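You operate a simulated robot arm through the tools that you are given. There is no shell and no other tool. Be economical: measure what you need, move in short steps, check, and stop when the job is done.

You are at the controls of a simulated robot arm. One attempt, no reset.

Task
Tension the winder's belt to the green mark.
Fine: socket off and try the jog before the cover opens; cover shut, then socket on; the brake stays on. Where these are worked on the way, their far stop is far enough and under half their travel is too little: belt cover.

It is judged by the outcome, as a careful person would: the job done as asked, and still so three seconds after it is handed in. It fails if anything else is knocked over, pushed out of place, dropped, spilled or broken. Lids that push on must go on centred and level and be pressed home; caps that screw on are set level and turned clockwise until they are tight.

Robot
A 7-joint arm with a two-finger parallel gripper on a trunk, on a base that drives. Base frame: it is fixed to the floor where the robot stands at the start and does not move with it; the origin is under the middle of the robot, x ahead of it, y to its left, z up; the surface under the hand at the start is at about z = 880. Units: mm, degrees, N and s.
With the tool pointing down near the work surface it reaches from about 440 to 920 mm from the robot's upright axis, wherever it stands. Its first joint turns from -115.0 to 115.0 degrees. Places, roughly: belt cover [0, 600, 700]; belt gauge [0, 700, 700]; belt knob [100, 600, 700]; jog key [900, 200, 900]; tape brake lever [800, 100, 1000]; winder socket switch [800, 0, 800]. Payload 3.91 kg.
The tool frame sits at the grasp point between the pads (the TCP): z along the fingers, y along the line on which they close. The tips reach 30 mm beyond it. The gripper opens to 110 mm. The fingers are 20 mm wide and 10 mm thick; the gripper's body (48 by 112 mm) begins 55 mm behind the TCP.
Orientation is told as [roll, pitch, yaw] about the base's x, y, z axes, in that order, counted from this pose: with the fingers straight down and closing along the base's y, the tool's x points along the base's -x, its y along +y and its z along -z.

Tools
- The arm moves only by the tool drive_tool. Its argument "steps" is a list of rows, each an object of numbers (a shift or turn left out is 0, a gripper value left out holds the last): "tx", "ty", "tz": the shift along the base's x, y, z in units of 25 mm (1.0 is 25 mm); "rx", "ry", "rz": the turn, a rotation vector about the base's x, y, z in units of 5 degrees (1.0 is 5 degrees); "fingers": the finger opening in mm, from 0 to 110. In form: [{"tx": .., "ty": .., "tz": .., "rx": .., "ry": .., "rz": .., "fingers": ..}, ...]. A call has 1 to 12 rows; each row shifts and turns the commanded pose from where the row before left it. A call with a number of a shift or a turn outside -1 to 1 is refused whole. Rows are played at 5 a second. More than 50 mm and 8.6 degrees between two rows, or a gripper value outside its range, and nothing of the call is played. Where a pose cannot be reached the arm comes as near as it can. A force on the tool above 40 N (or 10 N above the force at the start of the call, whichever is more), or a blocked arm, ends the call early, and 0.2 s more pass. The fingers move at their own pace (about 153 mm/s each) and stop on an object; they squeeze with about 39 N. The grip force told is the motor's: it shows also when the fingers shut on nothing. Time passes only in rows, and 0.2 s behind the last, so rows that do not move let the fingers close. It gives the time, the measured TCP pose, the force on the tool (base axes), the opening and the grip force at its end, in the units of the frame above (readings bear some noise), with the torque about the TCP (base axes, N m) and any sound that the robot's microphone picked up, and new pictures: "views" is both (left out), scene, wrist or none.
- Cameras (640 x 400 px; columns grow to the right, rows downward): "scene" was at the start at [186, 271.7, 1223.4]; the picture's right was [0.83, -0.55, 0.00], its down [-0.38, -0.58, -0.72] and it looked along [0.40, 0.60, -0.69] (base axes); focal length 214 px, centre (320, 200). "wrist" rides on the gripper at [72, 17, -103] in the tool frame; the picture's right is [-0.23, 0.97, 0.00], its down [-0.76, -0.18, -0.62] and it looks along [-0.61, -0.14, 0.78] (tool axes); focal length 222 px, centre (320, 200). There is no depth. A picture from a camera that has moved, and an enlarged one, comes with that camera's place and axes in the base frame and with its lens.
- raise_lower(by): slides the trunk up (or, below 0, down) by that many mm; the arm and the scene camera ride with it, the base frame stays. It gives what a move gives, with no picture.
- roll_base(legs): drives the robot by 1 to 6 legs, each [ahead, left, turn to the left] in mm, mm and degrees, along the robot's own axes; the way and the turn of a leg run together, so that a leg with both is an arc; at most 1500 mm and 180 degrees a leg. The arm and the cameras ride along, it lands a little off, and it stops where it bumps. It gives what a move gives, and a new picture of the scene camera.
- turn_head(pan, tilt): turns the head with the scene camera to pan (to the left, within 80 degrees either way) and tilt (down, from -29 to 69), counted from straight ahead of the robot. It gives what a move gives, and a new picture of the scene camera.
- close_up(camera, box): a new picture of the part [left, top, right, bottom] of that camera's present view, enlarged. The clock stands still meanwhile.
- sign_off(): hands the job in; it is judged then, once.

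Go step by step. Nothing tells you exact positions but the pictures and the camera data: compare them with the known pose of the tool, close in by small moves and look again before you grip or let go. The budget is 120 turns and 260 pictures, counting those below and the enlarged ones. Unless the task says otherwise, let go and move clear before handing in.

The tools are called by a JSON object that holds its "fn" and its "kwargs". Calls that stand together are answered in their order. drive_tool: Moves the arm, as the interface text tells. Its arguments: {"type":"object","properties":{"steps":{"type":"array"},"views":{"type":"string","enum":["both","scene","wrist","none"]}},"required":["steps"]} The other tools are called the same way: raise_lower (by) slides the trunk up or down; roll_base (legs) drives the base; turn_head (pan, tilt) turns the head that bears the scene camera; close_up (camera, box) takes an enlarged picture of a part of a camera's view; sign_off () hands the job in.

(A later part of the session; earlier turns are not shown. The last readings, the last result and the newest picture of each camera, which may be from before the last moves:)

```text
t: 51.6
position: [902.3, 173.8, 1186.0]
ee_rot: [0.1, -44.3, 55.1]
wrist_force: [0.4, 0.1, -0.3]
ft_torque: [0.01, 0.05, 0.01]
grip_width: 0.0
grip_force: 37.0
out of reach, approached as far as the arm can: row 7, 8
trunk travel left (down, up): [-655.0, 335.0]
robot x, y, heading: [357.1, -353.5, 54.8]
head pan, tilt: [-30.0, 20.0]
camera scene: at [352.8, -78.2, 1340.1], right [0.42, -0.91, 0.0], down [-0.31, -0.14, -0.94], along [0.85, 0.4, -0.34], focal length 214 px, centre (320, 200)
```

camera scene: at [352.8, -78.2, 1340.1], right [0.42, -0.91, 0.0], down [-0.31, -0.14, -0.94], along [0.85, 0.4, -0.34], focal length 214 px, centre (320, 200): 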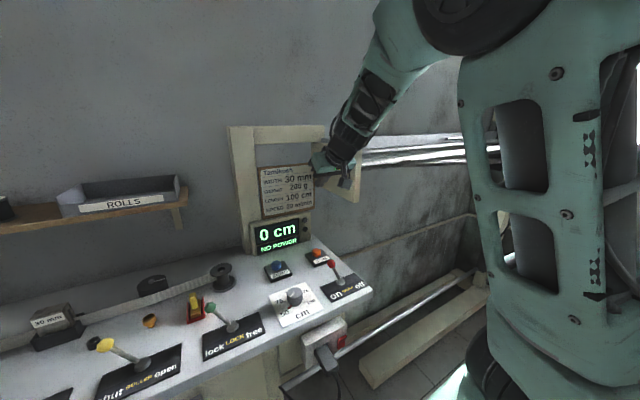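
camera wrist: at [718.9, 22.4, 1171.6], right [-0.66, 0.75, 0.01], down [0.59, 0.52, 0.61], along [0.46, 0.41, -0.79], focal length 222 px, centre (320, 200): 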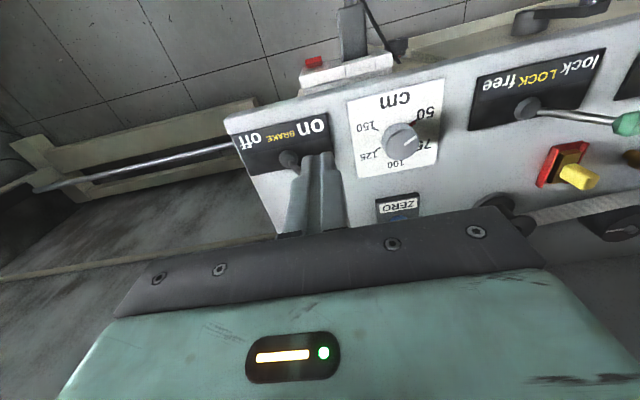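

I'll test whether descending is free from here (still well above everything).

{"fn": "drive_tool", "kwargs": {"steps": [{"tz": -1}, {"tz": -1}, {"tz": -1}, {"tz": -1}], "views": "wrist"}}

```text
t: 52.6
position: [868.2, 153.1, 1105.8]
ee_rot: [0.0, -44.4, 55.0]
wrist_force: [0.8, -0.1, 0.4]
ft_torque: [0.03, 0.0, 0.03]
grip_width: 0.0
grip_force: 37.9
out of reach, approached as far as the arm can: row 1, 2, 3, 4
trunk travel left (down, up): [-655.0, 335.0]
robot x, y, heading: [356.4, -349.6, 54.9]
head pan, tilt: [-30.0, 20.0]
camera wrist: at [784.7, 61.2, 1130.2], right [-0.71, 0.69, 0.16], down [0.21, -0.01, 0.98], along [0.68, 0.72, -0.14], focal length 222 px, centre (320, 200)
```

wrist: 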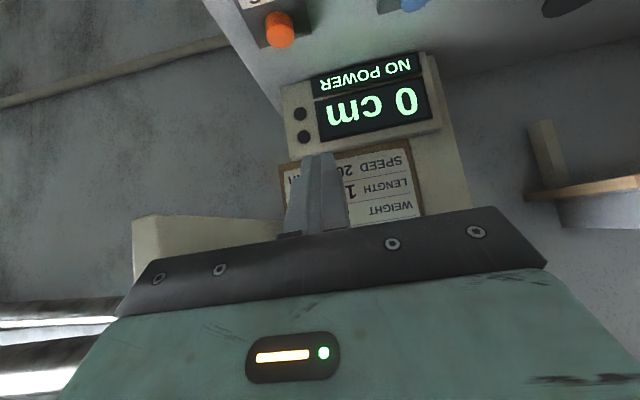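

The limit behaves like an outer one, so the base should simply stand closer. I'll repeat the base-to-tool relation that worked at the socket: base 70 ahead and 50 right, trunk 80 down.

{"fn": "roll_base", "kwargs": {"legs": [[70, -45, 0]]}}

{"fn": "raise_lower", "kwargs": {"by": -80}}

{"fn": "drive_tool", "kwargs": {"steps": [{"tz": 0}]}}

```text
t: 53.7
position: [946.9, 187.6, 1106.8]
ee_rot: [0.0, -44.3, 55.1]
wrist_force: [-0.1, -0.1, -0.2]
ft_torque: [0.0, -0.03, -0.01]
grip_width: 0.1
grip_force: 37.3
trunk travel left (down, up): [-655.0, 335.0]
robot x, y, heading: [437.7, -314.8, 55.1]
head pan, tilt: [-30.0, 20.0]
camera scene: at [430.1, -45.1, 1340.1], right [0.42, -0.91, 0.0], down [-0.31, -0.15, -0.94], along [0.85, 0.4, -0.34], focal length 214 px, centre (320, 200)
```

scene: 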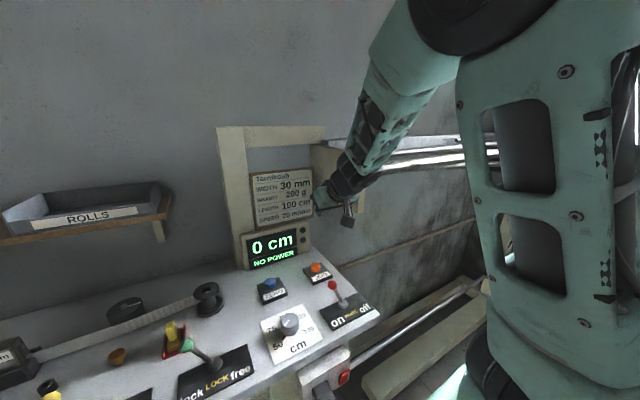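

```text
t: 54.9
position: [946.2, 186.9, 1027.5]
ee_rot: [0.0, -44.3, 55.1]
wrist_force: [-0.1, -0.1, -0.2]
ft_torque: [-0.03, -0.01, 0.03]
grip_width: 0.1
grip_force: 37.8
trunk travel left (down, up): [-575.0, 415.0]
robot x, y, heading: [433.9, -317.5, 55.4]
head pan, tilt: [-30.0, 20.0]
```

```text
t: 55.3
position: [945.7, 188.1, 1028.0]
ee_rot: [0.0, -44.3, 55.0]
wrist_force: [-0.3, 0.1, 0.5]
ft_torque: [-0.01, 0.0, 0.01]
grip_width: 0.0
grip_force: 37.5
trunk travel left (down, up): [-575.0, 415.0]
robot x, y, heading: [439.6, -316.4, 55.3]
head pan, tilt: [-30.0, 20.0]
camera scene: at [430.1, -45.1, 1260.2], right [0.42, -0.91, 0.0], down [-0.31, -0.15, -0.94], along [0.85, 0.4, -0.34], focal length 214 px, centre (320, 200)
camera wrist: at [861.7, 95.1, 1050.4], right [-0.71, 0.69, 0.16], down [0.21, -0.01, 0.98], along [0.68, 0.72, -0.14], focal length 222 px, centre (320, 200)
```

scene: 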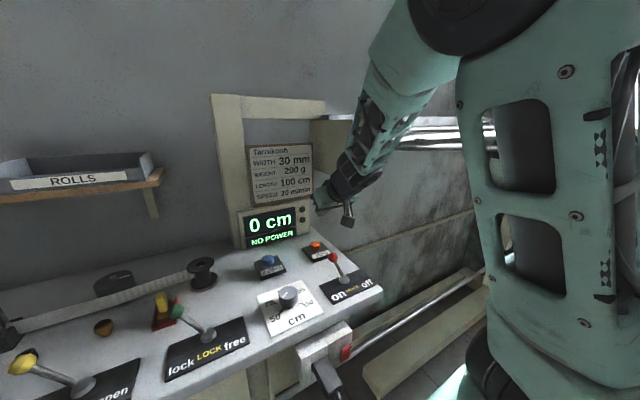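
wrist: 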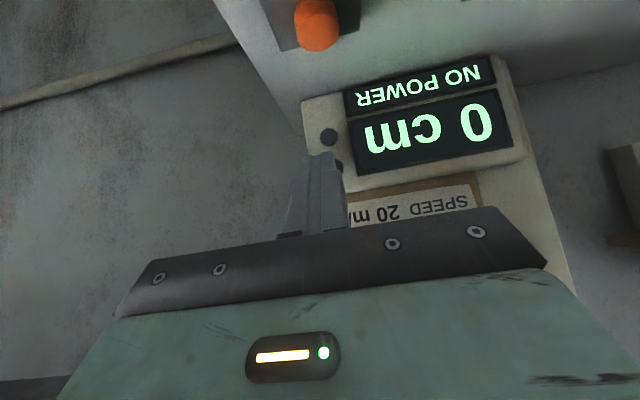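

JOG measures (945, 209, ~905). I'll shift slightly and descend onto it, slowly at the end.

{"fn": "drive_tool", "kwargs": {"steps": [{"tx": -0.36, "ty": 0.4}, {"tz": -1}, {"tz": -1}, {"tz": -0.8}], "views": "both"}}

{"fn": "close_up", "kwargs": {"camera": "scene", "box": [260, 200, 380, 300]}}

```text
t: 56.3
position: [911.5, 178.8, 982.7]
ee_rot: [0.1, -44.3, 55.1]
wrist_force: [0.8, 0.4, -1.6]
ft_torque: [-0.01, 0.01, 0.0]
grip_width: 0.0
grip_force: 37.6
out of reach, approached as far as the arm can: row 2, 3, 4
trunk travel left (down, up): [-575.0, 415.0]
robot x, y, heading: [436.7, -318.8, 55.2]
head pan, tilt: [-30.0, 20.0]
camera scene: at [430.1, -45.1, 1260.2], right [0.42, -0.91, 0.0], down [-0.31, -0.15, -0.94], along [0.85, 0.4, -0.34], focal length 214 px, centre (320, 200)
camera wrist: at [826.4, 85.1, 1005.4], right [-0.71, 0.69, 0.16], down [0.21, -0.01, 0.98], along [0.68, 0.72, -0.14], focal length 222 px, centre (320, 200)
```

scene: 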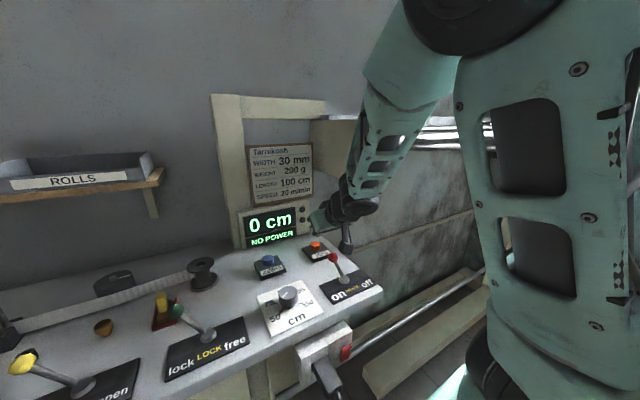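
wrist: 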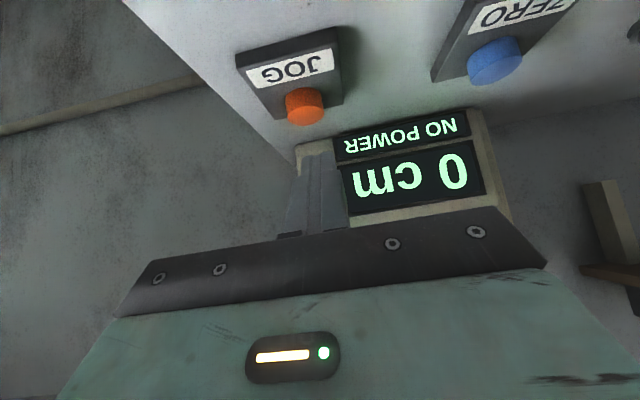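

```text
4.00 times, centred on (320, 250) of scene
camera zoom: at [430.1, -45.1, 1260.2], right [0.42, -0.91, 0.0], down [-0.31, -0.15, -0.94], along [0.85, 0.4, -0.34], focal length 858 px, centre (320, 0)
```

zoom: 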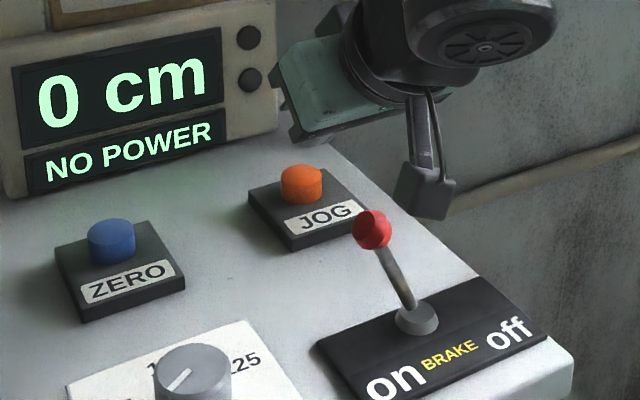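

The wrist view shows the tip nearly over JOG but the arm stops again. I'll use the base and trunk for the remainder: forward 40, right 9, then trunk down.

{"fn": "roll_base", "kwargs": {"legs": [[40, -9, 0]]}}

{"fn": "raise_lower", "kwargs": {"by": -35}}

{"fn": "drive_tool", "kwargs": {"steps": [{"tz": 0}]}}

{"fn": "close_up", "kwargs": {"camera": "scene", "box": [260, 200, 380, 300]}}

```text
t: 57.2
position: [939.9, 205.7, 981.4]
ee_rot: [0.0, -44.2, 55.2]
wrist_force: [0.6, -0.3, 0.8]
ft_torque: [0.02, 0.01, -0.03]
grip_width: 0.0
grip_force: 37.8
trunk travel left (down, up): [-575.0, 415.0]
robot x, y, heading: [464.8, -289.2, 55.2]
head pan, tilt: [-30.0, 20.0]
camera scene: at [460.0, -17.5, 1260.1], right [0.43, -0.9, 0.0], down [-0.31, -0.15, -0.94], along [0.85, 0.4, -0.34], focal length 214 px, centre (320, 200)
```

scene: 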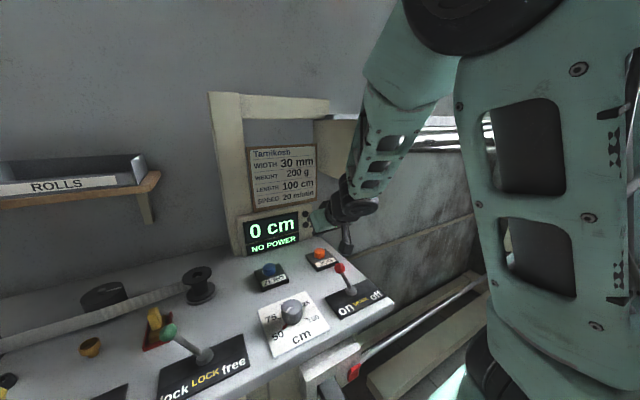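

```text
t: 57.8
position: [941.9, 206.2, 958.1]
ee_rot: [0.5, -44.8, 54.8]
wrist_force: [0.3, -5.6, 20.2]
ft_torque: [-1.85, 2.22, 0.7]
grip_width: 0.1
grip_force: 38.1
trunk travel left (down, up): [-547.0, 443.0]
robot x, y, heading: [463.1, -287.6, 55.1]
head pan, tilt: [-30.0, 20.0]
stopped: the force on the tool passed its limit at 56 N (the readings are from after the stop); the commanded pose is now the measured one
```

```text
t: 58.2
position: [942.2, 206.4, 957.8]
ee_rot: [0.4, -44.8, 54.9]
wrist_force: [4.5, -5.4, 22.3]
ft_torque: [-2.07, 2.5, 1.04]
grip_width: 0.3
grip_force: 37.9
trunk travel left (down, up): [-547.0, 443.0]
robot x, y, heading: [464.3, -286.9, 55.1]
head pan, tilt: [-30.0, 20.0]
camera scene: at [459.9, -18.2, 1232.3], right [0.43, -0.9, 0.0], down [-0.31, -0.15, -0.94], along [0.85, 0.4, -0.34], focal length 214 px, centre (320, 200)
camera wrist: at [857.6, 113.8, 979.7], right [-0.7, 0.69, 0.16], down [0.21, -0.02, 0.98], along [0.68, 0.72, -0.13], focal length 222 px, centre (320, 200)
```

scene: 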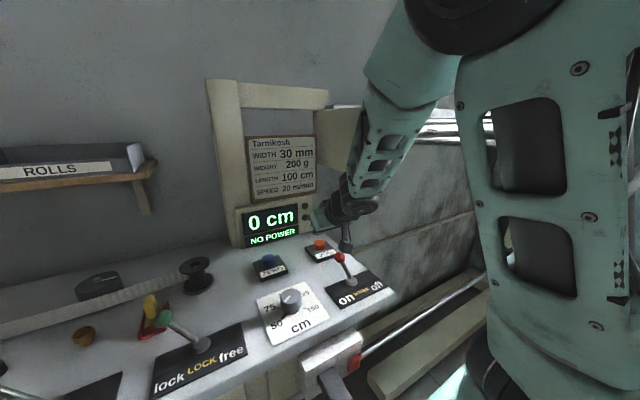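
wrist: 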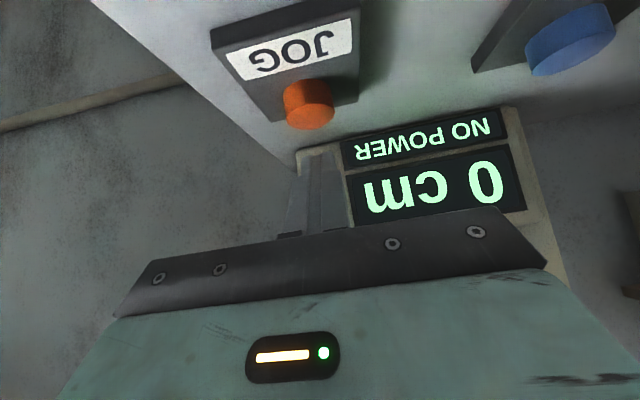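

```text
4.00 times, centred on (320, 250) of scene
camera zoom: at [459.9, -18.2, 1232.3], right [0.43, -0.9, 0.0], down [-0.31, -0.15, -0.94], along [0.85, 0.4, -0.34], focal length 858 px, centre (320, 0)
```

zoom: 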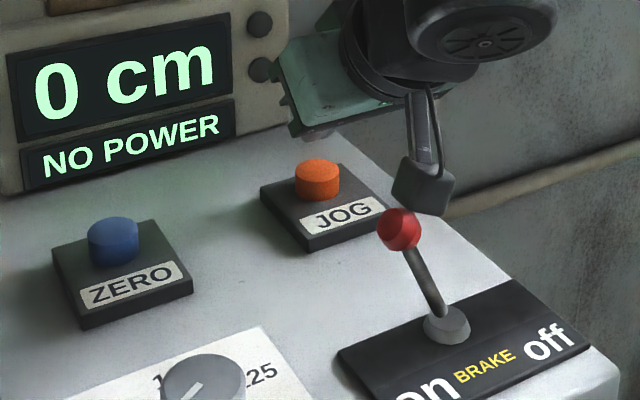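

The wrist camera hangs beneath the tilted hand and is pressing on the brake knob. I'll lift straight up at once.

{"fn": "raise_lower", "kwargs": {"by": 110}}

{"fn": "turn_head", "kwargs": {"pan": -25, "tilt": 35}}

{"fn": "close_up", "kwargs": {"camera": "scene", "box": [220, 120, 400, 260]}}

```text
t: 59.6
position: [940.2, 207.5, 1066.6]
ee_rot: [0.4, -44.5, 54.8]
wrist_force: [-0.2, -0.3, -0.4]
ft_torque: [-0.01, -0.01, 0.0]
grip_width: 0.0
grip_force: 37.6
trunk travel left (down, up): [-657.0, 333.0]
robot x, y, heading: [465.6, -287.8, 55.1]
head pan, tilt: [-30.0, 20.0]
```

```text
t: 60.4
position: [941.3, 205.2, 1066.5]
ee_rot: [0.4, -44.6, 54.7]
wrist_force: [0.0, 1.2, 0.6]
ft_torque: [0.04, -0.03, 0.03]
grip_width: 0.0
grip_force: 37.1
trunk travel left (down, up): [-657.0, 333.0]
robot x, y, heading: [464.6, -289.5, 55.1]
head pan, tilt: [-25.0, 35.0]
camera scene: at [451.9, -12.9, 1318.3], right [0.5, -0.86, 0.0], down [-0.5, -0.29, -0.82], along [0.71, 0.41, -0.57], focal length 214 px, centre (320, 200)
```

scene: 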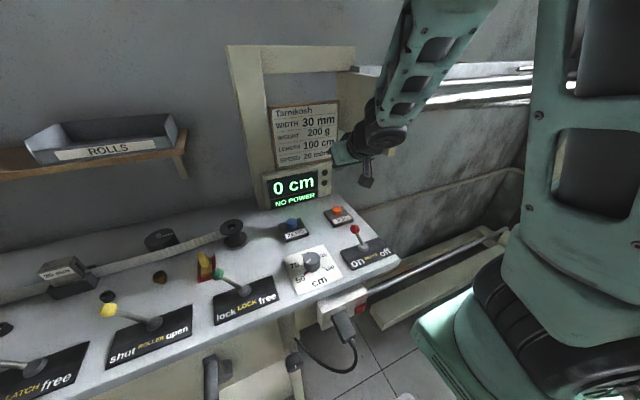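

```text
2.86 times, centred on (310, 190) of scene
camera zoom: at [451.9, -12.9, 1318.3], right [0.5, -0.86, 0.0], down [-0.5, -0.29, -0.82], along [0.71, 0.41, -0.57], focal length 613 px, centre (349, 229)
```

zoom: 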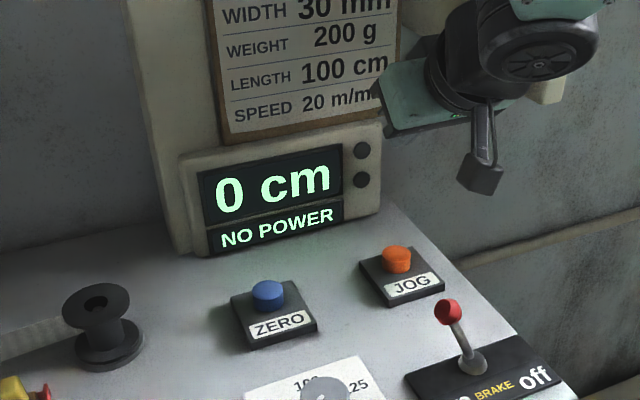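

The brake lever still stands at on. The shoulder seems stuck in a singular posture, so I'll back away to free space, and restore the start posture (hand to the left, tool down) before reaching again.

{"fn": "roll_base", "kwargs": {"legs": [[-230, 0, 0]]}}

{"fn": "drive_tool", "kwargs": {"steps": [{"tx": -1, "ty": 0.72, "tz": 0.8, "rx": -0.812, "ry": 0.584}, {"tx": -1, "ty": 0.72, "tz": 0.8, "rx": -0.812, "ry": 0.584}, {"tx": -1, "ty": 0.72, "tz": 0.8, "rx": -0.812, "ry": 0.584}, {"tx": -1, "ty": 0.72, "tz": 0.8, "rx": -0.812, "ry": 0.584}, {"tx": -1, "ty": 0.72, "tz": 0.8, "rx": -0.812, "ry": 0.584}, {"tx": -1, "ty": 0.72, "tz": 0.8, "rx": -0.812, "ry": 0.584}, {"tx": -1, "ty": 0.72, "tz": 0.8, "rx": -0.812, "ry": 0.584}, {"tx": -1, "ty": 0.72, "tz": 0.8, "rx": -0.812, "ry": 0.584}, {"tx": -1, "ty": 0.72, "tz": 0.8, "rx": -0.812, "ry": 0.584}, {"tx": -1, "ty": 0.72}, {"tx": -1, "ty": 0.72}, {"tx": -1, "ty": 0.72}], "views": "scene"}}

```text
t: 62.1
position: [809.1, 10.0, 1065.4]
ee_rot: [0.4, -44.7, 54.5]
wrist_force: [-0.1, -1.1, -0.7]
ft_torque: [0.01, 0.03, 0.03]
grip_width: 0.0
grip_force: 37.6
trunk travel left (down, up): [-657.0, 333.0]
robot x, y, heading: [330.4, -479.0, 54.8]
head pan, tilt: [-25.0, 35.0]
camera scene: at [317.8, -207.1, 1318.2], right [0.5, -0.87, 0.0], down [-0.5, -0.29, -0.82], along [0.71, 0.41, -0.57], focal length 214 px, centre (320, 200)
```

scene: 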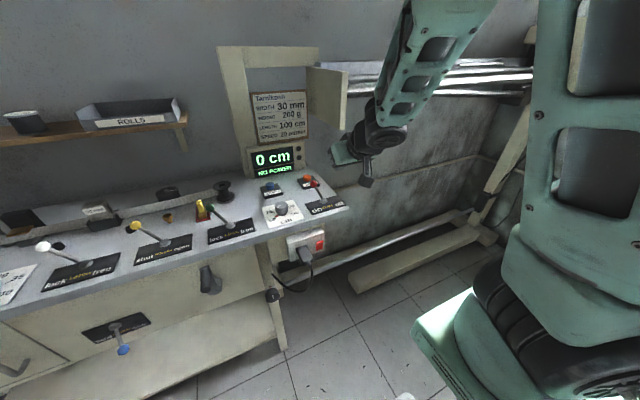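

```text
t: 64.7
position: [719.2, 0.4, 1228.5]
ee_rot: [0.7, 0.3, 54.7]
wrist_force: [0.3, 0.0, -0.4]
ft_torque: [0.0, -0.01, -0.03]
grip_width: 0.0
grip_force: 37.3
out of reach, approached as far as the arm can: row 4, 5, 6, 7, 8, 9, 10, 11, 12
trunk travel left (down, up): [-657.0, 333.0]
robot x, y, heading: [326.8, -478.9, 55.1]
head pan, tilt: [-25.0, 35.0]
camera scene: at [317.8, -207.1, 1318.2], right [0.5, -0.87, 0.0], down [-0.5, -0.29, -0.82], along [0.71, 0.41, -0.57], focal length 214 px, centre (320, 200)
```

scene: 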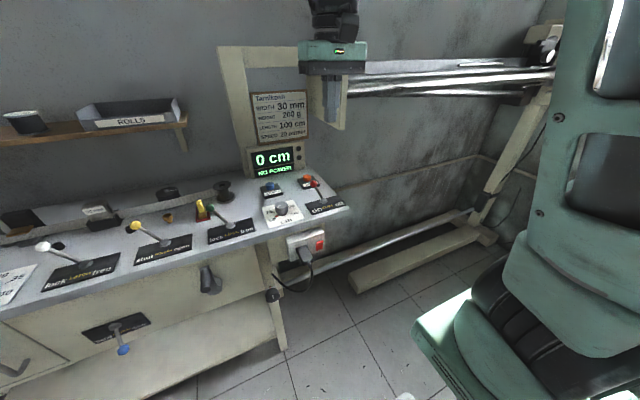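

{"fn": "turn_head", "kwargs": {"pan": -50, "tilt": -5}}

{"fn": "turn_head", "kwargs": {"pan": -70, "tilt": 40}}

```text
t: 65.8
position: [719.5, 0.3, 1230.1]
ee_rot: [0.7, 0.3, 54.7]
wrist_force: [0.5, -0.2, 0.6]
ft_torque: [-0.02, 0.02, 0.0]
grip_width: 0.1
grip_force: 37.9
trunk travel left (down, up): [-657.0, 333.0]
robot x, y, heading: [329.1, -483.0, 54.7]
head pan, tilt: [-50.0, -5.0]
camera scene: at [328.6, -243.5, 1382.1], right [0.08, -1.0, 0.0], down [0.09, 0.01, -1.0], along [0.99, 0.08, 0.09], focal length 214 px, centre (320, 200)
```

scene: 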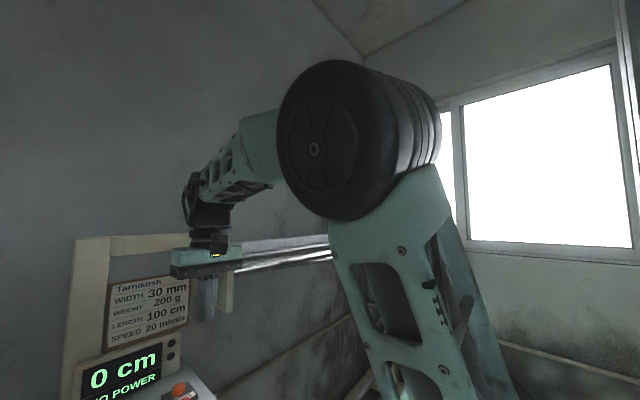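

```text
t: 66.9
position: [719.2, 0.2, 1229.9]
ee_rot: [0.7, 0.3, 54.7]
wrist_force: [0.2, 0.8, 1.1]
ft_torque: [-0.03, -0.02, 0.01]
grip_width: 0.3
grip_force: 37.5
trunk travel left (down, up): [-657.0, 333.0]
robot x, y, heading: [329.3, -484.2, 54.8]
head pan, tilt: [-70.0, 40.0]
camera scene: at [323.5, -273.1, 1310.8], right [-0.26, -0.97, 0.0], down [-0.62, 0.17, -0.77], along [0.74, -0.2, -0.64], focal length 214 px, centre (320, 200)
```

scene: 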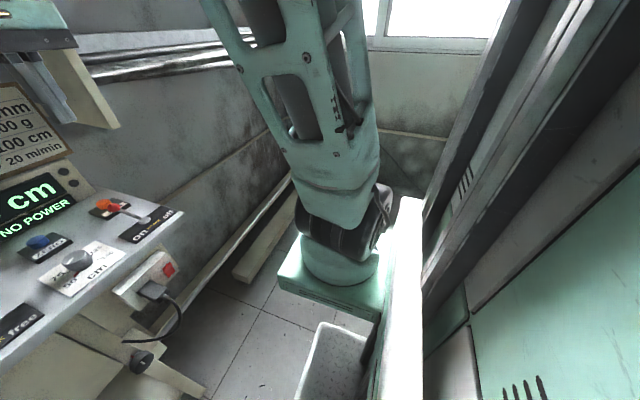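

The shoulder points about 55° right while the forearm is rolled far left – the roll joint is likely at its stop. I'll unwind it by sweeping the hand to the right through free space.

{"fn": "drive_tool", "kwargs": {"steps": [{"tx": 1, "ty": -0.7}, {"tx": 1, "ty": -0.7}, {"tx": 1, "ty": -0.8}, {"tx": 1, "ty": -0.8}, {"tx": 1, "ty": -0.9}, {"tx": 1, "ty": -0.9}, {"tx": 1, "ty": -0.9}, {"tx": 1, "ty": -0.9}], "views": "none"}}

{"fn": "turn_head", "kwargs": {"pan": -60, "tilt": 15}}

```text
t: 68.7
position: [855.6, -168.4, 1255.0]
ee_rot: [0.5, 0.1, 54.3]
wrist_force: [0.6, 0.9, -0.1]
ft_torque: [-0.02, -0.01, -0.01]
grip_width: 0.3
grip_force: 37.5
out of reach, approached as far as the arm can: row 4, 5, 6, 7, 8
trunk travel left (down, up): [-657.0, 333.0]
robot x, y, heading: [331.4, -484.1, 54.7]
head pan, tilt: [-70.0, 40.0]
```

```text
t: 69.6
position: [854.7, -168.7, 1253.2]
ee_rot: [0.4, 0.2, 54.3]
wrist_force: [-0.3, 0.0, -0.6]
ft_torque: [0.03, -0.01, 0.0]
grip_width: 0.2
grip_force: 37.4
trunk travel left (down, up): [-657.0, 333.0]
robot x, y, heading: [327.0, -480.8, 54.6]
head pan, tilt: [-60.0, 15.0]
camera scene: at [334.5, -259.4, 1350.2], right [-0.09, -1.0, 0.0], down [-0.26, 0.02, -0.97], along [0.96, -0.09, -0.26], focal length 214 px, centre (320, 200)
```

scene: 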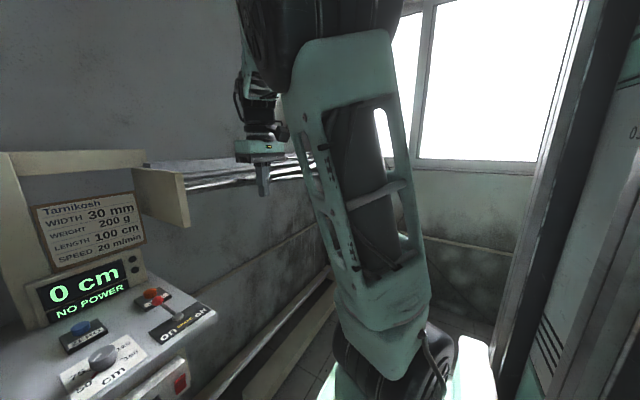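

{"fn": "drive_tool", "kwargs": {"steps": [{"tz": -1}, {"tz": -1}, {"tz": -1}, {"tz": -1}, {"tz": -1}, {"tz": -1}], "views": "scene"}}

```text
t: 71.0
position: [831.5, -173.8, 1112.2]
ee_rot: [0.3, 0.3, 54.3]
wrist_force: [0.1, 0.1, 0.0]
ft_torque: [-0.03, -0.02, -0.01]
grip_width: 0.2
grip_force: 37.5
out of reach, approached as far as the arm can: row 3, 4, 5, 6
trunk travel left (down, up): [-657.0, 333.0]
robot x, y, heading: [329.6, -485.9, 54.9]
head pan, tilt: [-60.0, 15.0]
camera scene: at [334.4, -259.3, 1350.3], right [-0.09, -1.0, 0.0], down [-0.26, 0.02, -0.97], along [0.96, -0.09, -0.26], focal length 214 px, centre (320, 200)
```

scene: 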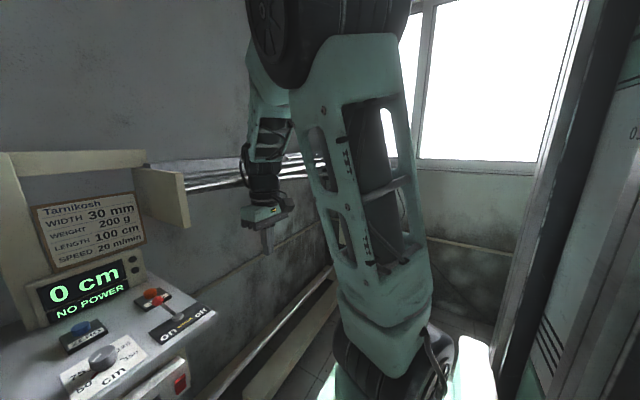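

{"fn": "turn_head", "kwargs": {"pan": -72, "tilt": 48}}

{"fn": "close_up", "kwargs": {"camera": "scene", "box": [220, 80, 460, 330]}}

{"fn": "turn_head", "kwargs": {"pan": -72, "tilt": -10}}

```text
t: 72.0
position: [831.3, -174.6, 1112.7]
ee_rot: [0.4, 0.4, 54.3]
wrist_force: [-1.0, 0.1, -0.2]
ft_torque: [0.03, 0.0, -0.02]
grip_width: 0.0
grip_force: 37.6
trunk travel left (down, up): [-657.0, 333.0]
robot x, y, heading: [325.7, -480.0, 54.8]
head pan, tilt: [-72.0, 48.0]
camera scene: at [316.8, -274.2, 1299.3], right [-0.3, -0.96, 0.0], down [-0.71, 0.22, -0.67], along [0.64, -0.2, -0.74], focal length 214 px, centre (320, 200)
```

scene: 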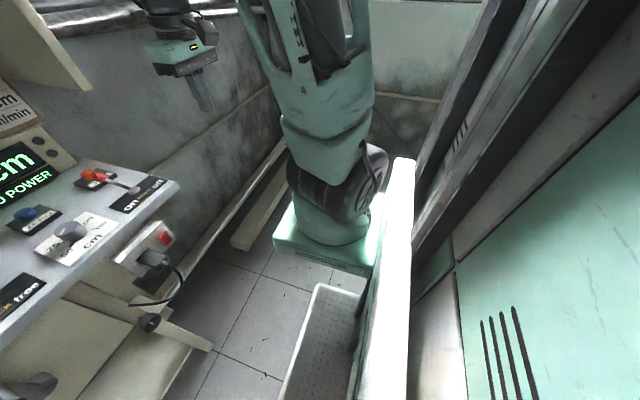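

```text
1.60 times, centred on (340, 205) of scene
camera zoom: at [316.8, -274.2, 1299.3], right [-0.3, -0.96, 0.0], down [-0.71, 0.22, -0.67], along [0.64, -0.2, -0.74], focal length 343 px, centre (288, 192)
```

zoom: 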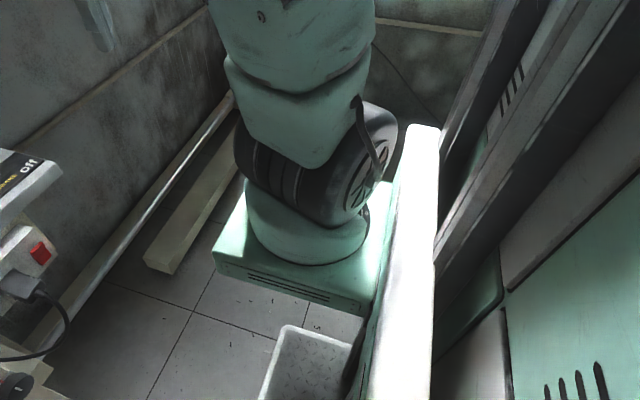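

```text
t: 73.2
position: [830.8, -173.3, 1113.2]
ee_rot: [0.5, 0.3, 54.4]
wrist_force: [1.2, -0.9, 1.1]
ft_torque: [-0.03, -0.03, 0.02]
grip_width: 0.1
grip_force: 37.7
trunk travel left (down, up): [-657.0, 333.0]
robot x, y, heading: [327.7, -486.6, 54.9]
head pan, tilt: [-72.0, -10.0]
camera scene: at [322.0, -275.8, 1389.6], right [-0.3, -0.96, 0.0], down [0.17, -0.05, -0.98], along [0.94, -0.29, 0.17], focal length 214 px, centre (320, 200)
```

scene: 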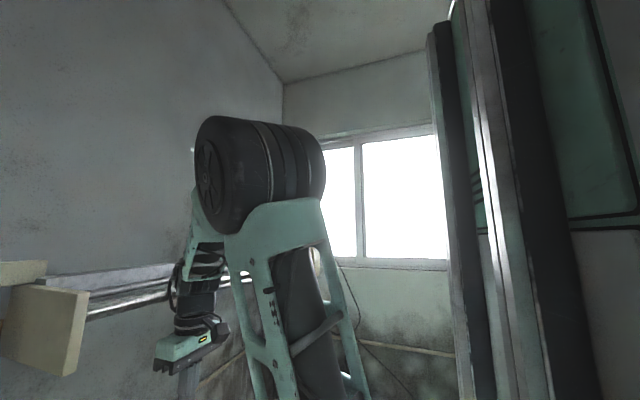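

I take it the wrist is folded in a branch where it can't bend down further, but with the tool in line (45° tilt) it works well. So I'll go back to that posture, and later approach JOG from heading ~90°, where the hanging camera passes clear of the brake knob.

{"fn": "drive_tool", "kwargs": {"steps": [{"ty": 0.8, "rx": 0.812, "ry": -0.584}, {"ty": 0.8, "rx": 0.812, "ry": -0.584}, {"ty": 0.8, "rx": 0.812, "ry": -0.584}, {"ty": 0.8, "rx": 0.812, "ry": -0.584}, {"ty": 0.8, "rx": 0.812, "ry": -0.584}, {"ty": 0.8, "rx": 0.812, "ry": -0.584}, {"ty": 0.8, "tx": -0.3, "rx": 0.812, "ry": -0.584}, {"ty": 0.8, "tx": -0.3, "rx": 0.812, "ry": -0.584}, {"ty": 0.8, "tx": -0.3, "rx": 0.812, "ry": -0.584}], "views": "none"}}

```text
t: 75.2
position: [807.8, 5.0, 1109.5]
ee_rot: [0.3, -44.7, 54.5]
wrist_force: [0.5, 0.6, 0.6]
ft_torque: [0.01, -0.02, -0.05]
grip_width: 0.5
grip_force: 37.3
trunk travel left (down, up): [-657.0, 333.0]
robot x, y, heading: [328.5, -482.7, 54.6]
head pan, tilt: [-72.0, -10.0]
```

Posture restored. Now I'll pull forward a bit, turn the base to about heading 90°, then slide right.

{"fn": "roll_base", "kwargs": {"legs": [[50, 0, 0], [0, 0, 35.4]]}}

{"fn": "turn_head", "kwargs": {"pan": -40, "tilt": 35}}

```text
t: 77.9
position: [466.3, 233.0, 1110.9]
ee_rot: [0.4, -44.6, 89.7]
wrist_force: [0.2, 0.3, -0.4]
ft_torque: [0.02, 0.02, 0.03]
grip_width: 0.0
grip_force: 38.3
trunk travel left (down, up): [-657.0, 333.0]
robot x, y, heading: [359.1, -441.6, 90.2]
head pan, tilt: [-72.0, -10.0]
camera scene: at [230.9, -276.1, 1389.6], right [0.31, -0.95, 0.0], down [0.17, 0.05, -0.98], along [0.94, 0.31, 0.17], focal length 214 px, centre (320, 200)
```

scene: 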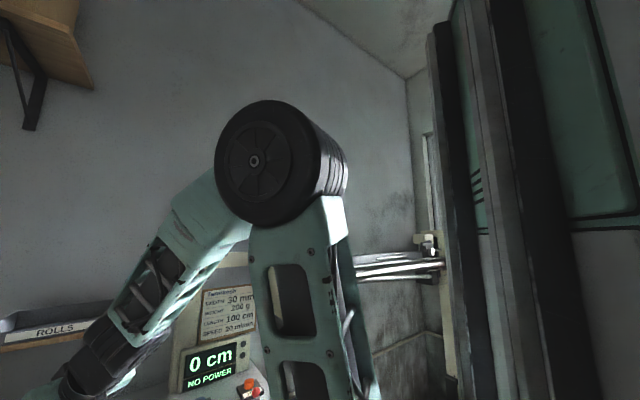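

```text
t: 79.0
position: [466.0, 233.9, 1109.8]
ee_rot: [0.4, -44.7, 89.7]
wrist_force: [0.5, 0.3, -0.5]
ft_torque: [-0.02, -0.02, 0.01]
grip_width: 0.0
grip_force: 37.7
trunk travel left (down, up): [-657.0, 333.0]
robot x, y, heading: [358.2, -443.1, 90.1]
head pan, tilt: [-40.0, 35.0]
camera scene: at [207.3, -234.8, 1318.3], right [0.77, -0.64, 0.0], down [-0.37, -0.44, -0.82], along [0.53, 0.63, -0.57], focal length 214 px, centre (320, 200)
```

scene: 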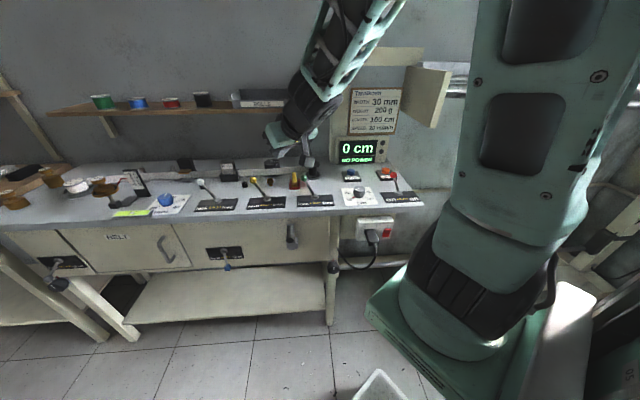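

Path looks clear; sliding back 39 and right 479.

{"fn": "roll_base", "kwargs": {"legs": [[-39, 0, 0], [0, -470, 0]]}}

{"fn": "turn_head", "kwargs": {"pan": -5, "tilt": 30}}

{"fn": "drive_tool", "kwargs": {"steps": [{"tz": 0}], "views": "wrist"}}

```text
t: 82.2
position: [921.8, 196.3, 1111.6]
ee_rot: [0.3, -44.6, 90.4]
wrist_force: [-34.1, 6.0, -2.7]
ft_torque: [-0.15, -1.75, -2.62]
grip_width: 0.0
grip_force: 38.0
trunk travel left (down, up): [-657.0, 333.0]
robot x, y, heading: [822.5, -478.1, 90.5]
head pan, tilt: [-40.0, 35.0]
camera scene: at [667.3, -273.0, 1317.9], right [0.77, -0.64, 0.0], down [-0.36, -0.44, -0.82], along [0.52, 0.63, -0.57], focal length 214 px, centre (320, 200)
```

scene: 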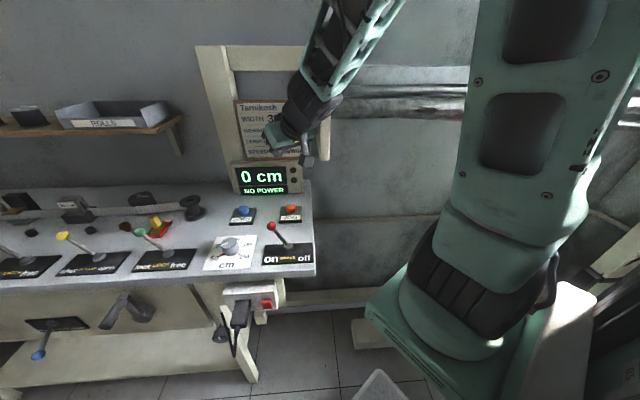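

```text
t: 83.2
position: [921.8, 195.6, 1111.4]
ee_rot: [0.3, -44.6, 90.5]
wrist_force: [-16.8, 3.8, -0.7]
ft_torque: [-0.22, -0.88, -1.22]
grip_width: 0.1
grip_force: 38.2
trunk travel left (down, up): [-657.0, 333.0]
robot x, y, heading: [819.2, -480.7, 90.4]
head pan, tilt: [-5.0, 30.0]
camera scene: at [619.2, -250.9, 1325.8], right [1.0, -0.08, 0.0], down [-0.04, -0.5, -0.87], along [0.07, 0.86, -0.5], focal length 214 px, centre (320, 200)
```

scene: 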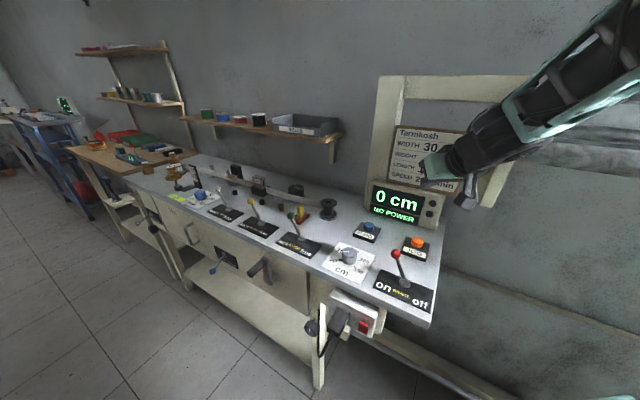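

```text
t: 83.7
position: [922.2, 196.1, 1111.0]
ee_rot: [0.4, -44.5, 90.3]
wrist_force: [-20.0, 5.4, -0.3]
ft_torque: [-0.26, -1.04, -1.4]
grip_width: 0.0
grip_force: 37.5
trunk travel left (down, up): [-657.0, 333.0]
robot x, y, heading: [818.7, -479.7, 90.5]
head pan, tilt: [-5.0, 30.0]
camera wrist: at [906.6, 71.0, 1133.0], right [-0.97, 0.15, 0.16], down [0.18, 0.11, 0.98], along [0.13, 0.98, -0.13], focal length 222 px, centre (320, 200)
```

wrist: 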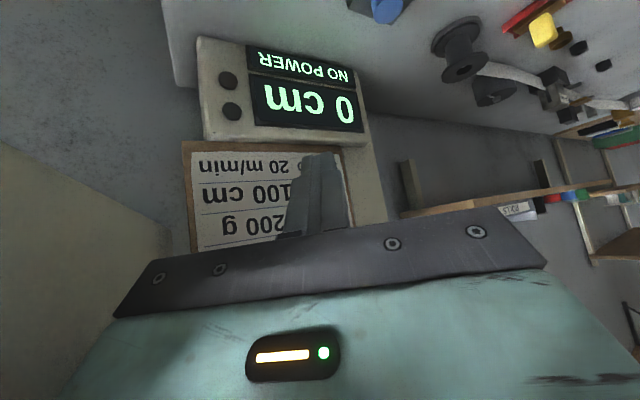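

The hand is leaning on the projecting side panel right of the sign. I'll back off to the left at once and look where its lower edge is.

{"fn": "roll_base", "kwargs": {"legs": [[-60, 45, 0]]}}

{"fn": "turn_head", "kwargs": {"pan": -25, "tilt": 15}}

```text
t: 84.7
position: [876.4, 134.1, 1111.3]
ee_rot: [0.5, -44.7, 90.5]
wrist_force: [0.6, 0.0, -0.4]
ft_torque: [0.0, -0.03, 0.0]
grip_width: 0.0
grip_force: 37.8
trunk travel left (down, up): [-657.0, 333.0]
robot x, y, heading: [774.0, -541.0, 90.8]
head pan, tilt: [-5.0, 30.0]
camera scene: at [574.7, -313.3, 1326.0], right [1.0, -0.08, 0.0], down [-0.04, -0.5, -0.87], along [0.07, 0.86, -0.5], focal length 214 px, centre (320, 200)
```

scene: 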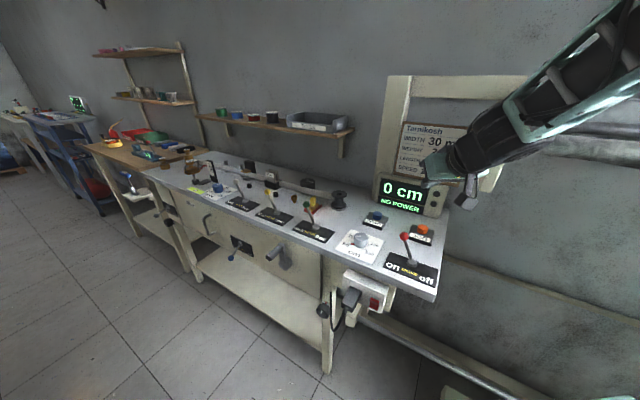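

```text
t: 85.5
position: [875.8, 134.5, 1111.5]
ee_rot: [0.5, -44.5, 90.5]
wrist_force: [0.4, 0.7, 0.8]
ft_torque: [-0.01, 0.03, -0.01]
grip_width: 0.0
grip_force: 37.9
trunk travel left (down, up): [-657.0, 333.0]
robot x, y, heading: [777.1, -541.9, 90.6]
head pan, tilt: [-25.0, 15.0]
camera scene: at [606.3, -318.3, 1350.2], right [0.91, -0.41, 0.0], down [-0.11, -0.24, -0.97], along [0.4, 0.88, -0.26], focal length 214 px, centre (320, 200)
```

scene: 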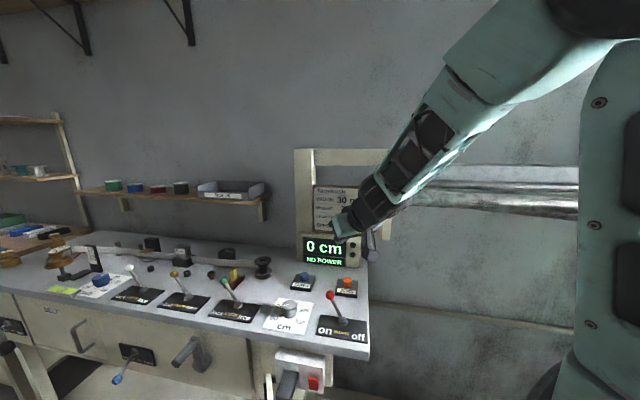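

The panel's lower front corner is near (1010, 94, 1100). I'll go under that height first, then slide to JOG.

{"fn": "raise_lower", "kwargs": {"by": -105}}

{"fn": "roll_base", "kwargs": {"legs": [[62, -67, 0]]}}

{"fn": "drive_tool", "kwargs": {"steps": [{"tz": 0}], "views": "wrist"}}

{"fn": "close_up", "kwargs": {"camera": "scene", "box": [260, 130, 460, 300]}}

```text
t: 86.9
position: [876.1, 133.3, 1005.9]
ee_rot: [0.5, -44.6, 90.5]
wrist_force: [-0.4, -0.4, 0.6]
ft_torque: [-0.01, 0.01, 0.01]
grip_width: 0.0
grip_force: 38.0
trunk travel left (down, up): [-552.0, 438.0]
robot x, y, heading: [775.4, -539.7, 90.6]
head pan, tilt: [-25.0, 15.0]
```

```text
t: 88.2
position: [927.8, 193.5, 999.9]
ee_rot: [0.4, -43.8, 92.0]
wrist_force: [0.3, -0.7, 0.3]
ft_torque: [0.01, 0.01, 0.03]
grip_width: 0.0
grip_force: 37.8
trunk travel left (down, up): [-552.0, 438.0]
robot x, y, heading: [845.3, -477.9, 90.8]
head pan, tilt: [-25.0, 15.0]
stopped in leg 1: the robot was blocked; the commanded pose is now the measured one
camera scene: at [671.4, -255.9, 1245.2], right [0.91, -0.41, 0.0], down [-0.11, -0.24, -0.97], along [0.4, 0.88, -0.26], focal length 214 px, centre (320, 200)
```

scene: 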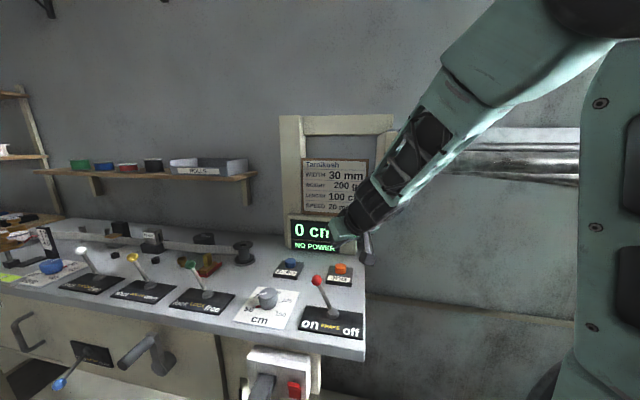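

```text
t: 88.6
position: [928.0, 192.6, 1000.0]
ee_rot: [0.3, -43.8, 92.1]
wrist_force: [0.5, 0.2, 0.1]
ft_torque: [0.03, 0.03, -0.03]
grip_width: 0.4
grip_force: 37.9
trunk travel left (down, up): [-552.0, 438.0]
robot x, y, heading: [842.6, -468.4, 90.9]
head pan, tilt: [-25.0, 15.0]
camera wrist: at [917.2, 68.3, 1024.2], right [-0.98, 0.12, 0.16], down [0.18, 0.13, 0.98], along [0.1, 0.98, -0.14], focal length 222 px, centre (320, 200)
```

wrist: 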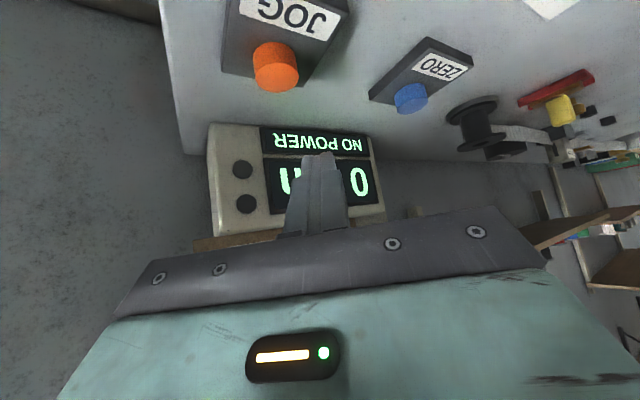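

```text
2.35 times, centred on (360, 215) of scene
camera zoom: at [671.1, -255.9, 1245.2], right [0.91, -0.41, 0.0], down [-0.11, -0.24, -0.97], along [0.4, 0.88, -0.26], focal length 505 px, centre (226, 165)
```

zoom: 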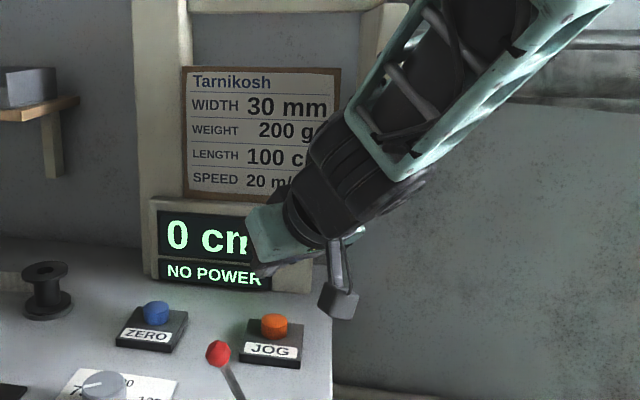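

The forearm met that side panel again. I'll back left, raise a little, and come in at heading ~75° instead, which keeps the forearm away from the panel and the camera still clear of the brake knob.

{"fn": "roll_base", "kwargs": {"legs": [[-20, 60, 0]]}}

{"fn": "raise_lower", "kwargs": {"by": 60}}

{"fn": "roll_base", "kwargs": {"legs": [[71, 103, 0], [0, 0, -15.9]]}}

{"fn": "drive_tool", "kwargs": {"steps": [{"tz": 0}], "views": "wrist"}}

```text
t: 89.6
position: [873.5, 173.8, 999.6]
ee_rot: [0.4, -43.8, 91.8]
wrist_force: [0.0, -0.6, 0.0]
ft_torque: [-0.01, 0.0, -0.01]
grip_width: 0.0
grip_force: 37.5
trunk travel left (down, up): [-552.0, 438.0]
robot x, y, heading: [787.9, -500.2, 90.6]
head pan, tilt: [-25.0, 15.0]
camera scene: at [614.5, -276.1, 1245.2], right [0.91, -0.41, 0.0], down [-0.11, -0.24, -0.97], along [0.4, 0.88, -0.26], focal length 214 px, centre (320, 200)
```

scene: 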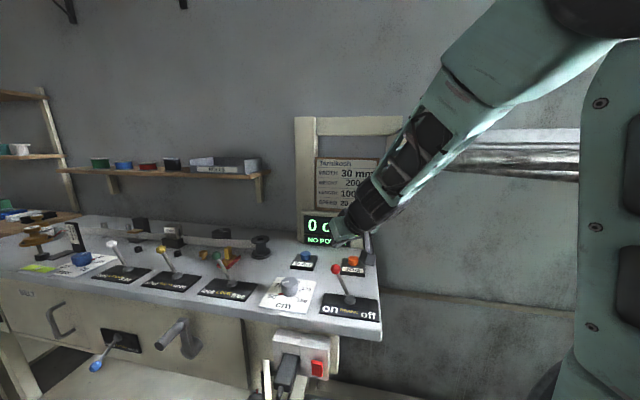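

```text
t: 90.6
position: [872.9, 172.1, 1060.0]
ee_rot: [0.5, -43.9, 91.8]
wrist_force: [0.1, 0.0, 0.0]
ft_torque: [0.0, 0.01, 0.0]
grip_width: 0.0
grip_force: 37.6
trunk travel left (down, up): [-612.0, 378.0]
robot x, y, heading: [786.1, -500.4, 90.5]
head pan, tilt: [-25.0, 15.0]
```

```text
t: 92.8
position: [936.9, 197.7, 1059.3]
ee_rot: [0.9, -43.8, 77.2]
wrist_force: [-0.9, 0.8, -1.1]
ft_torque: [-0.04, -0.06, -0.05]
grip_width: 0.0
grip_force: 37.6
trunk travel left (down, up): [-612.0, 378.0]
robot x, y, heading: [680.1, -429.0, 75.7]
head pan, tilt: [-25.0, 15.0]
stopped in leg 2: the robot was blocked; the commanded pose is now the measured one
camera scene: at [575.9, -170.2, 1305.2], right [0.77, -0.64, 0.0], down [-0.16, -0.2, -0.97], along [0.61, 0.74, -0.26], focal length 214 px, centre (320, 200)
```

scene: 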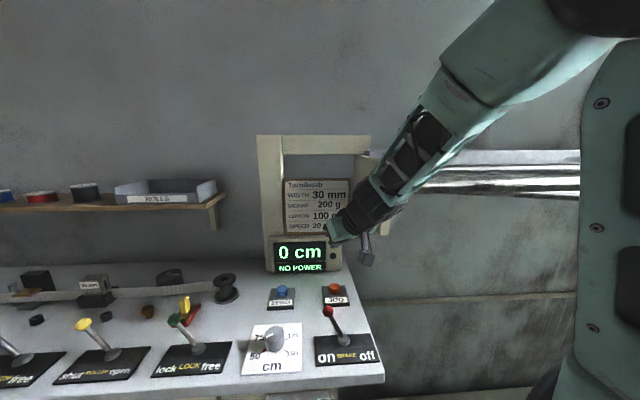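

```text
t: 93.2
position: [937.5, 197.6, 1059.9]
ee_rot: [0.9, -43.9, 77.2]
wrist_force: [-2.1, 1.9, -0.2]
ft_torque: [-0.06, -0.1, -0.14]
grip_width: 0.0
grip_force: 37.3
trunk travel left (down, up): [-612.0, 378.0]
robot x, y, heading: [676.7, -430.3, 75.3]
head pan, tilt: [-25.0, 15.0]
camera wrist: at [894.3, 79.5, 1084.6], right [-0.92, 0.37, 0.17], down [0.21, 0.07, 0.97], along [0.34, 0.93, -0.14], focal length 222 px, centre (320, 200)
```

wrist: 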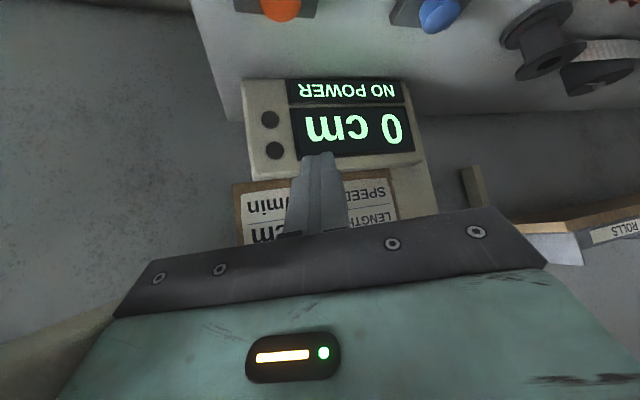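

Still a touch on the panel. I'll ease off to the left and use heading ~65° instead.

{"fn": "roll_base", "kwargs": {"legs": [[26, 116, 0], [0, 0, -10.4]]}}

{"fn": "drive_tool", "kwargs": {"steps": [{"tz": 0}], "views": "wrist"}}

```text
t: 95.2
position: [943.9, 192.8, 1060.0]
ee_rot: [0.9, -43.8, 66.6]
wrist_force: [0.6, -0.6, 0.6]
ft_torque: [0.02, 0.01, -0.02]
grip_width: 0.2
grip_force: 37.3
trunk travel left (down, up): [-612.0, 378.0]
robot x, y, heading: [578.6, -376.9, 64.8]
head pan, tilt: [-25.0, 15.0]
camera scene: at [522.2, -102.6, 1305.2], right [0.64, -0.77, 0.0], down [-0.2, -0.17, -0.97], along [0.74, 0.62, -0.26], focal length 214 px, centre (320, 200)
```

scene: 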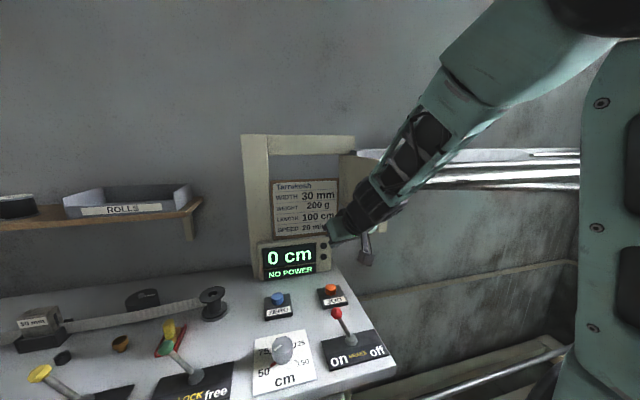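

```text
t: 95.6
position: [943.9, 192.7, 1060.3]
ee_rot: [1.0, -44.0, 66.6]
wrist_force: [-0.2, 0.6, 1.0]
ft_torque: [0.01, 0.03, 0.02]
grip_width: 0.2
grip_force: 37.9
trunk travel left (down, up): [-612.0, 378.0]
robot x, y, heading: [576.5, -375.1, 65.3]
head pan, tilt: [-25.0, 15.0]
camera wrist: at [880.6, 85.2, 1084.6], right [-0.83, 0.53, 0.17], down [0.22, 0.04, 0.98], along [0.51, 0.85, -0.14], focal length 222 px, centre (320, 200)
```

wrist: 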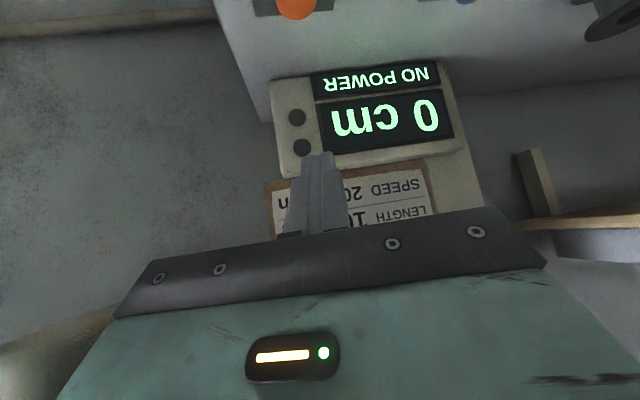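

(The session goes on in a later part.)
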